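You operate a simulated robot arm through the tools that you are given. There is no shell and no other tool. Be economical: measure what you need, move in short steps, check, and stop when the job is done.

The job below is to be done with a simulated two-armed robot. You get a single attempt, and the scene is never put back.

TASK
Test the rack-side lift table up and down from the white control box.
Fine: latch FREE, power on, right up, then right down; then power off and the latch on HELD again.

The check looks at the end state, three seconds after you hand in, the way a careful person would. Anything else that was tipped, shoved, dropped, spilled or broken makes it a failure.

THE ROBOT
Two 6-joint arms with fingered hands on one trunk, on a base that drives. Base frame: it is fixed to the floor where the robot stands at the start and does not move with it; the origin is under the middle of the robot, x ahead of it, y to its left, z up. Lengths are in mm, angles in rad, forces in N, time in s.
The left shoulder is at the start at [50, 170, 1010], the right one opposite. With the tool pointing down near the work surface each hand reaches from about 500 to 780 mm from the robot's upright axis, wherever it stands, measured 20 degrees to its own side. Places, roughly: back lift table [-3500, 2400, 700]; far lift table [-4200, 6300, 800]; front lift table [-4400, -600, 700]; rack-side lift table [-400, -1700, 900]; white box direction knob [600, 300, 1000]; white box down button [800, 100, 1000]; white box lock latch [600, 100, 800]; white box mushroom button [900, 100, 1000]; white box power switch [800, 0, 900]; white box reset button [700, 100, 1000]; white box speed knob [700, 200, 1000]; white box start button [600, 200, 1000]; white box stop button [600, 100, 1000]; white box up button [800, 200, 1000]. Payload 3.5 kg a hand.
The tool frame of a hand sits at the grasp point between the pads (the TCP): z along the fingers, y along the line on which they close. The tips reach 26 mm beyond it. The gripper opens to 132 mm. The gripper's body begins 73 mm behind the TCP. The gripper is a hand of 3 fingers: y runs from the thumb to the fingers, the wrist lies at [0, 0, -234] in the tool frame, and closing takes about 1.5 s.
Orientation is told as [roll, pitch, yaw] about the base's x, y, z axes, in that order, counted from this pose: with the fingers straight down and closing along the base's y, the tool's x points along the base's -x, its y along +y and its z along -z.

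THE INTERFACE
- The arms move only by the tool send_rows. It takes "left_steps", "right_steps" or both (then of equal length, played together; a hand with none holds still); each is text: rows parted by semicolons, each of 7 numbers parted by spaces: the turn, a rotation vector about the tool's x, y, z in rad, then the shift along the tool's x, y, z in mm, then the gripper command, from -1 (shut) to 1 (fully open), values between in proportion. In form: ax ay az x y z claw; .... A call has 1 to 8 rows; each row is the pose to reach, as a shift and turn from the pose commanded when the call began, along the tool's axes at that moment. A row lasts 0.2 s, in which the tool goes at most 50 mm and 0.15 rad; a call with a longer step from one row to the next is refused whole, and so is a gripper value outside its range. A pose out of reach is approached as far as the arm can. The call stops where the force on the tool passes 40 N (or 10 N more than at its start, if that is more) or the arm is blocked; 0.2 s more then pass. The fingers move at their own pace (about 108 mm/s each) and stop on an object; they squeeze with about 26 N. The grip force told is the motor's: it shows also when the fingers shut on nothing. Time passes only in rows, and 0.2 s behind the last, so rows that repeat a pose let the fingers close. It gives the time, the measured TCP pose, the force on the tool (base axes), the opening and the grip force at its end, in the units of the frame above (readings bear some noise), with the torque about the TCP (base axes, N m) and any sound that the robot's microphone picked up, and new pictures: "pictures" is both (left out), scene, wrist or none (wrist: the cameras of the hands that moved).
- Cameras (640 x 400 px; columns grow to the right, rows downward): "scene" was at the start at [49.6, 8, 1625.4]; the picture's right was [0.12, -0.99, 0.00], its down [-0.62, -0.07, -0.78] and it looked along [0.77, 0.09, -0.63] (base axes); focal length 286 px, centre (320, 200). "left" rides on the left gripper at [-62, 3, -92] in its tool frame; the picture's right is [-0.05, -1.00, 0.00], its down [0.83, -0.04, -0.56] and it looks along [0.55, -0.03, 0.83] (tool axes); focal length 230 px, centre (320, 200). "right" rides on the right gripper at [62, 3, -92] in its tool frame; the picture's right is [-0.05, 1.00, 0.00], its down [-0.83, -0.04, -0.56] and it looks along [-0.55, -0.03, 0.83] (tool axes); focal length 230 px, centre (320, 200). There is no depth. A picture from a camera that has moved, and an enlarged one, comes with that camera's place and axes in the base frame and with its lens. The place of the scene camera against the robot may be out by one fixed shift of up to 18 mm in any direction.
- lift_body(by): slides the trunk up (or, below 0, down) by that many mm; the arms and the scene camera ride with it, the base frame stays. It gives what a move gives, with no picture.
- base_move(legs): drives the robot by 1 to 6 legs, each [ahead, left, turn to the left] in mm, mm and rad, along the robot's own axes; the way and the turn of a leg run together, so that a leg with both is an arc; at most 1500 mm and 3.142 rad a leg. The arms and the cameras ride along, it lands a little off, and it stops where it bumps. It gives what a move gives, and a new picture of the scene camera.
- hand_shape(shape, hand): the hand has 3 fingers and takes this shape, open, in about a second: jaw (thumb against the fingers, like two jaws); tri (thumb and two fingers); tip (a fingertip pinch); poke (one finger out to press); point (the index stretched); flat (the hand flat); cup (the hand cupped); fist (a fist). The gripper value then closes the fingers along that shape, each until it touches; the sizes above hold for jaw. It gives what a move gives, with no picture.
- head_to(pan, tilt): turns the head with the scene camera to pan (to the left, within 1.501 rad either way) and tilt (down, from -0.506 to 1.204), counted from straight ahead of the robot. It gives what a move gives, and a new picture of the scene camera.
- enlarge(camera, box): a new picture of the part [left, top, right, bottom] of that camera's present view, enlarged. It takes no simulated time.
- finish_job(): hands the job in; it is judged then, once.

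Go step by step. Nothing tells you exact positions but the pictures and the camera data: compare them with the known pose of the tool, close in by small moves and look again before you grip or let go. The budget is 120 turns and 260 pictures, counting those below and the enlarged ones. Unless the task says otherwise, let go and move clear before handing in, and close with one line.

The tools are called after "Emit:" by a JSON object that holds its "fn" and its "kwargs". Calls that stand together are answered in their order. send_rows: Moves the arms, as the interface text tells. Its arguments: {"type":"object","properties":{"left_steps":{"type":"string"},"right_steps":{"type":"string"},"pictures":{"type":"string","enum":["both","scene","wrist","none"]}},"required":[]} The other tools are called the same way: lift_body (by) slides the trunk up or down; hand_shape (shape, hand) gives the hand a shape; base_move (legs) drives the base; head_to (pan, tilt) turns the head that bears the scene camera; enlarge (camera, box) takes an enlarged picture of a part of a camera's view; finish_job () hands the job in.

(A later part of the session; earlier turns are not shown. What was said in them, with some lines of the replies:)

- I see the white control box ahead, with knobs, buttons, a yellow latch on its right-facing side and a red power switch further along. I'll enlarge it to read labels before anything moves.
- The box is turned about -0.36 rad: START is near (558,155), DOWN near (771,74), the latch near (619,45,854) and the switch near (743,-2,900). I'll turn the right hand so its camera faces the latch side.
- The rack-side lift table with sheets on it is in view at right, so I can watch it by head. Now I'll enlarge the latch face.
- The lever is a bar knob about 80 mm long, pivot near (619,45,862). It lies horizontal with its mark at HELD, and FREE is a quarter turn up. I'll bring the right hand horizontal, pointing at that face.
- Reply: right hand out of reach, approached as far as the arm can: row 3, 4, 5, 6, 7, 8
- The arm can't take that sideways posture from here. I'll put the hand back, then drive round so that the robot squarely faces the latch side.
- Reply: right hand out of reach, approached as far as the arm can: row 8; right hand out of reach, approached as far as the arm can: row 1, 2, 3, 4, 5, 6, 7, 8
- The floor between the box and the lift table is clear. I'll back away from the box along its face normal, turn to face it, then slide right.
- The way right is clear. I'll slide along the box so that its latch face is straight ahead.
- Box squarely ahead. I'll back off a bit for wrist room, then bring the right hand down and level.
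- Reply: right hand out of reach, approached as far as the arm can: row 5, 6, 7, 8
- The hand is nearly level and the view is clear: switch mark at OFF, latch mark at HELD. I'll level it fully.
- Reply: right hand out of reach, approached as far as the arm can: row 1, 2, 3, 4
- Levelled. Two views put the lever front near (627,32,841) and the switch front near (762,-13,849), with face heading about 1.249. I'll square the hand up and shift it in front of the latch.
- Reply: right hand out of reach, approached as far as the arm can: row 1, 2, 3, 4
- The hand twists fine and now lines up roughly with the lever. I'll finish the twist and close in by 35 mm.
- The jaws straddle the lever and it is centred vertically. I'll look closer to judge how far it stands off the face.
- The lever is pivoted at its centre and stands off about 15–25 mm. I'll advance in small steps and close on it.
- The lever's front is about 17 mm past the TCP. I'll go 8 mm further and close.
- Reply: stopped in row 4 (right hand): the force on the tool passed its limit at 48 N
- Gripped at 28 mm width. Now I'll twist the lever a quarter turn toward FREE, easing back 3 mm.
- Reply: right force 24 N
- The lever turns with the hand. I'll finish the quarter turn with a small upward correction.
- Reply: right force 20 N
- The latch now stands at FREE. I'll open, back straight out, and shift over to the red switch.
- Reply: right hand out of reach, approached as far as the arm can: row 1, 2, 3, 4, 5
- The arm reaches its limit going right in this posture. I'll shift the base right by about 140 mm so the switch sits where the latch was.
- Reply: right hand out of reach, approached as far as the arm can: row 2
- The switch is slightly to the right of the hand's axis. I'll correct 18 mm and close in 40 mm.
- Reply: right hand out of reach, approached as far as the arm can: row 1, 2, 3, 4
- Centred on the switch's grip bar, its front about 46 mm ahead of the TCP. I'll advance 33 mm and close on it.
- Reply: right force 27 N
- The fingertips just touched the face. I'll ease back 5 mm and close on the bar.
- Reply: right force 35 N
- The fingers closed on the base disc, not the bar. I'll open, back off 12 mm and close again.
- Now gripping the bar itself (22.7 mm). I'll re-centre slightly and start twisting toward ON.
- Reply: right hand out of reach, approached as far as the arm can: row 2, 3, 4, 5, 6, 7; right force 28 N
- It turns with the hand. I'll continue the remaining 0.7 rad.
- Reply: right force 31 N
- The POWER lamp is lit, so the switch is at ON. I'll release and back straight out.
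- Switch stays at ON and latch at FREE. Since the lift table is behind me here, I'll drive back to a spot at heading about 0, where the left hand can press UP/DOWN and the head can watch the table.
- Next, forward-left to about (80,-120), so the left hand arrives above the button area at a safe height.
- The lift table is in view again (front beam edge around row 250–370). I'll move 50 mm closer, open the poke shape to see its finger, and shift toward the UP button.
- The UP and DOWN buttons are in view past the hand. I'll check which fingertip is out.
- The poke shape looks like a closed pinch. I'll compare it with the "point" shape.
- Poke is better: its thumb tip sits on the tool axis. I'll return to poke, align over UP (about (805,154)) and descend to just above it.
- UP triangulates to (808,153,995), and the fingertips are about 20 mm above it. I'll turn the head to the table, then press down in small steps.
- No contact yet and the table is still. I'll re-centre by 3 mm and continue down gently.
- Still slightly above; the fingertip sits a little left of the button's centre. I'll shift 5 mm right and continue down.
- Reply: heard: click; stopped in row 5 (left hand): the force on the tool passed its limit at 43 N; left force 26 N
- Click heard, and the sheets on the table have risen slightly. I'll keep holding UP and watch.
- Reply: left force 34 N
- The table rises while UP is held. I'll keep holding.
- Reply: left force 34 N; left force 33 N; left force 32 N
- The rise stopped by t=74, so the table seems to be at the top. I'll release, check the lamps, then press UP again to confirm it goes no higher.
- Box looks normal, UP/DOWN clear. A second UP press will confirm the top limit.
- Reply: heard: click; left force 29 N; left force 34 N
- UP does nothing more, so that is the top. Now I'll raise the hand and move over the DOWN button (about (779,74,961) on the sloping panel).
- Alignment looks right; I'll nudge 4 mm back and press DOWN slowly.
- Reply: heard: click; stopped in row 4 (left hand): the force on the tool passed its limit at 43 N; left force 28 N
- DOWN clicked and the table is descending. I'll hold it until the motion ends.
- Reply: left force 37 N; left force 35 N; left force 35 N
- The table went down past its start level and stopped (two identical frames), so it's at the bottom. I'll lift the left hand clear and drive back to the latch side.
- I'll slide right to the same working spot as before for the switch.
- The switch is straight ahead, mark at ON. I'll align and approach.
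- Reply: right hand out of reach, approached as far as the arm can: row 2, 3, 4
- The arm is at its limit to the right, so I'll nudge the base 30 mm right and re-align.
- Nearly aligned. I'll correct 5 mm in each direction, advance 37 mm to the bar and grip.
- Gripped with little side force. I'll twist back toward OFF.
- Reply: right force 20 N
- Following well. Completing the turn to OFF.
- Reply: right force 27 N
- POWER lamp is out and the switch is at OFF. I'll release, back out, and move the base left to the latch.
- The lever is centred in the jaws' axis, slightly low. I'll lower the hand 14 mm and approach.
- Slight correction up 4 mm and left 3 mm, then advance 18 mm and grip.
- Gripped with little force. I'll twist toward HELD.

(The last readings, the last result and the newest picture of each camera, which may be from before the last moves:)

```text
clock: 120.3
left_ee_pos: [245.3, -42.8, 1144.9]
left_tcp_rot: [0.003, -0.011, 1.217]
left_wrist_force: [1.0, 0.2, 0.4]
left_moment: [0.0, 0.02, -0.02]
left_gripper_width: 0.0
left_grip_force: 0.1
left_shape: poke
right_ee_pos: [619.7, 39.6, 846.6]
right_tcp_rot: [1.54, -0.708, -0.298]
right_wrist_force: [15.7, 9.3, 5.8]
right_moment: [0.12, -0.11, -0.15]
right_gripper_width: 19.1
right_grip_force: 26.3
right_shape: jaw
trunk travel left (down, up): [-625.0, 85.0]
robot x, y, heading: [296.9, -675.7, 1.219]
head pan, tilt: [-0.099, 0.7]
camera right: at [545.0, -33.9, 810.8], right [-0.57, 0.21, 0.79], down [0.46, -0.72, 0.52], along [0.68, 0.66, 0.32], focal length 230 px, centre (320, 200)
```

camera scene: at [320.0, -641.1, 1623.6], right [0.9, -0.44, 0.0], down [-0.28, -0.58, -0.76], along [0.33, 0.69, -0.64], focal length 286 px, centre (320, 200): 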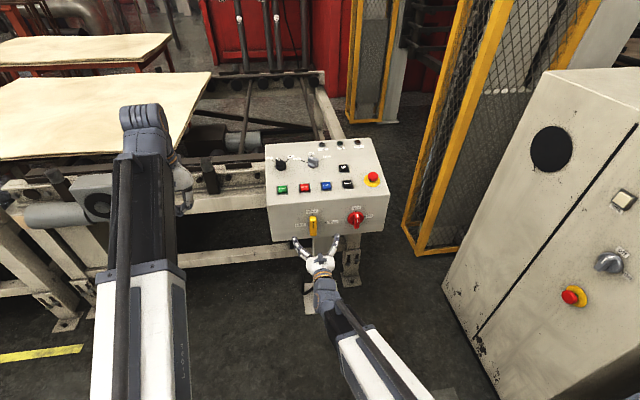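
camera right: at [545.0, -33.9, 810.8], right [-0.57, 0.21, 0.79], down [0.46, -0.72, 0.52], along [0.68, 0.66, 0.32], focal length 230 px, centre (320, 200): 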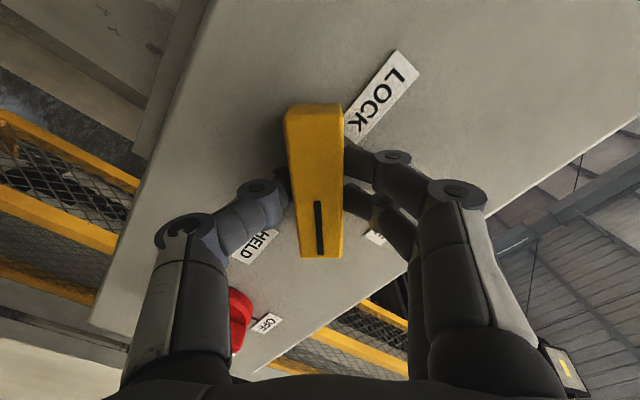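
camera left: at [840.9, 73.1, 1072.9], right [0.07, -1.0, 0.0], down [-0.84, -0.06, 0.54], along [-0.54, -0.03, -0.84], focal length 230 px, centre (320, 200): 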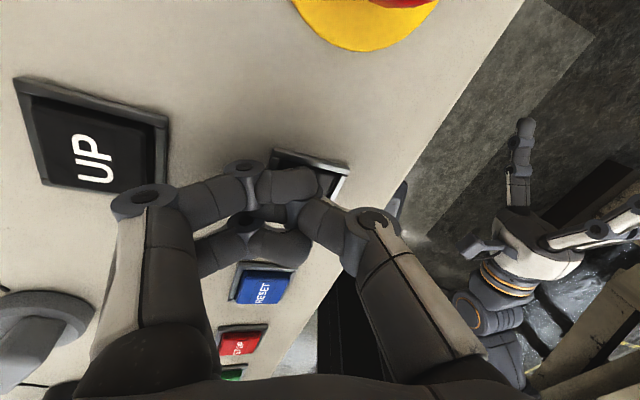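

Emit:
{"fn": "send_rows", "kwargs": {"right_steps": "0 0 0.14 0 0 0 -1; 0 0 0.28 0 0 0 -1; 0 0 0.42 0 0 0 -1; 0 0 0.57 0 0 0 -1; 0 0 0.7 0 0 0 -1; 0 0 0.73 0 0 0 -1; 0 0 0.73 0 0 0 -1", "pictures": "both"}}

Emit:
{"fn": "enlarge", "kwargs": {"camera": "scene", "box": [260, 120, 400, 260]}}

```text
clock: 121.9
left_ee_pos: [245.9, -40.6, 1144.2]
left_tcp_rot: [0.004, -0.013, 1.216]
left_wrist_force: [0.0, 0.3, 1.3]
left_moment: [0.0, -0.01, 0.0]
left_gripper_width: 0.0
left_grip_force: 0.1
left_shape: poke
right_ee_pos: [620.0, 38.1, 843.9]
right_tcp_rot: [1.543, 0.019, -0.317]
right_wrist_force: [25.6, 5.3, -4.2]
right_moment: [-0.04, -0.14, -0.39]
right_gripper_width: 18.6
right_grip_force: 26.5
right_shape: jaw
trunk travel left (down, up): [-625.0, 85.0]
robot x, y, heading: [289.9, -678.4, 1.214]
head pan, tilt: [-0.099, 0.7]
camera scene: at [323.8, -640.4, 1623.4], right [0.9, -0.44, 0.0], down [-0.28, -0.58, -0.76], along [0.33, 0.69, -0.65], focal length 286 px, centre (320, 200)
camera right: at [534.0, -29.3, 851.5], right [0.08, 0.0, 1.0], down [0.61, -0.79, -0.04], along [0.79, 0.61, -0.06], focal length 230 px, centre (320, 200)
```

scene: 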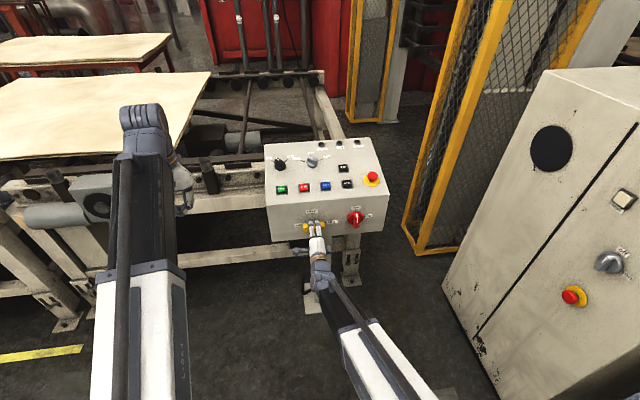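
right: 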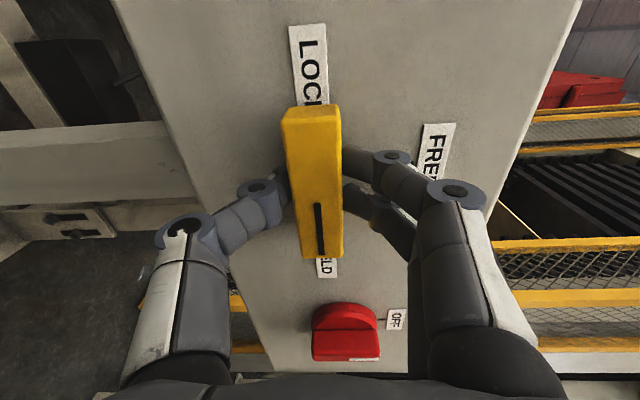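

```text
2.86 times, centred on (330, 190) of scene
camera zoom: at [323.8, -640.4, 1623.4], right [0.9, -0.44, 0.0], down [-0.28, -0.58, -0.76], along [0.33, 0.69, -0.65], focal length 818 px, centre (291, 229)
```

zoom: 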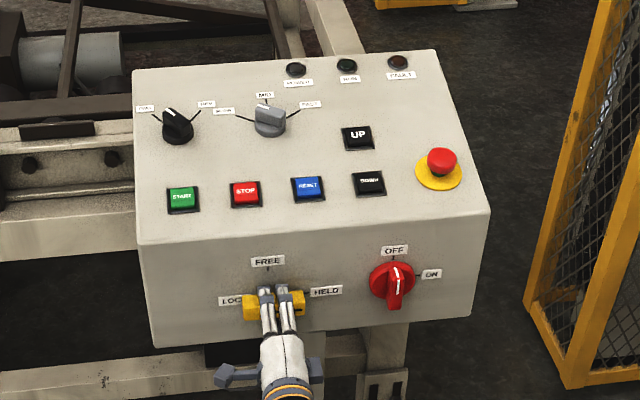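

Lever is back at HELD. I'll release, back well out and inspect the box.

Emit:
{"fn": "send_rows", "kwargs": {"right_steps": "0 0 0 0 0 0 0.4; 0 0 0 0 0 0 0.8; 0 0 0 0 0 0 1; 0 0 0 0 0 -25 1; 0 0 0 0 0 -60 1; 0 0 0 0 0 -100 1; 0 0 0 0 0 -120 1", "pictures": "wrist"}}

Emit:
{"fn": "enlarge", "kwargs": {"camera": "scene", "box": [260, 120, 400, 260]}}

```text
clock: 123.5
left_ee_pos: [244.1, -40.7, 1143.9]
left_tcp_rot: [0.001, -0.014, 1.216]
left_wrist_force: [0.1, -0.2, 0.1]
left_moment: [-0.05, -0.01, 0.02]
left_gripper_width: 0.0
left_grip_force: 0.1
left_shape: poke
right_ee_pos: [581.3, -74.8, 848.3]
right_tcp_rot: [1.546, 0.016, -0.317]
right_wrist_force: [0.0, -0.1, 0.2]
right_moment: [0.02, -0.01, -0.02]
right_gripper_width: 131.8
right_grip_force: 0.1
right_shape: jaw
trunk travel left (down, up): [-625.0, 85.0]
robot x, y, heading: [294.3, -677.5, 1.214]
head pan, tilt: [-0.099, 0.7]
camera right: at [494.0, -143.5, 854.9], right [0.07, 0.0, 1.0], down [0.62, -0.79, -0.04], along [0.78, 0.62, -0.06], focal length 230 px, centre (320, 200)
```

right: 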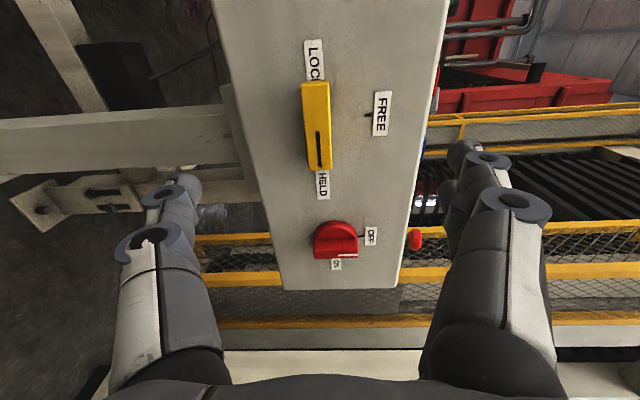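

```text
2.86 times, centred on (330, 190) of scene
camera zoom: at [320.9, -641.6, 1623.6], right [0.9, -0.44, 0.0], down [-0.28, -0.58, -0.76], along [0.33, 0.69, -0.64], focal length 818 px, centre (291, 229)
```

zoom: 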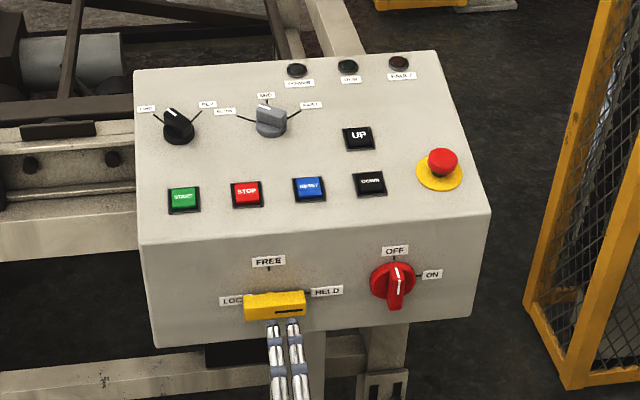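

The latch reads HELD, the switch OFF, the lamps are dark, nothing else was disturbed, and both hands are clear. I'm handing in.

Emit:
{"fn": "finish_job", "kwargs": {}}

```text
The job is handed in.
```

I ran the rack-side lift table right up to its top stop and right down to its bottom stop from the white control box. The power is off again and the latch is back on HELD.
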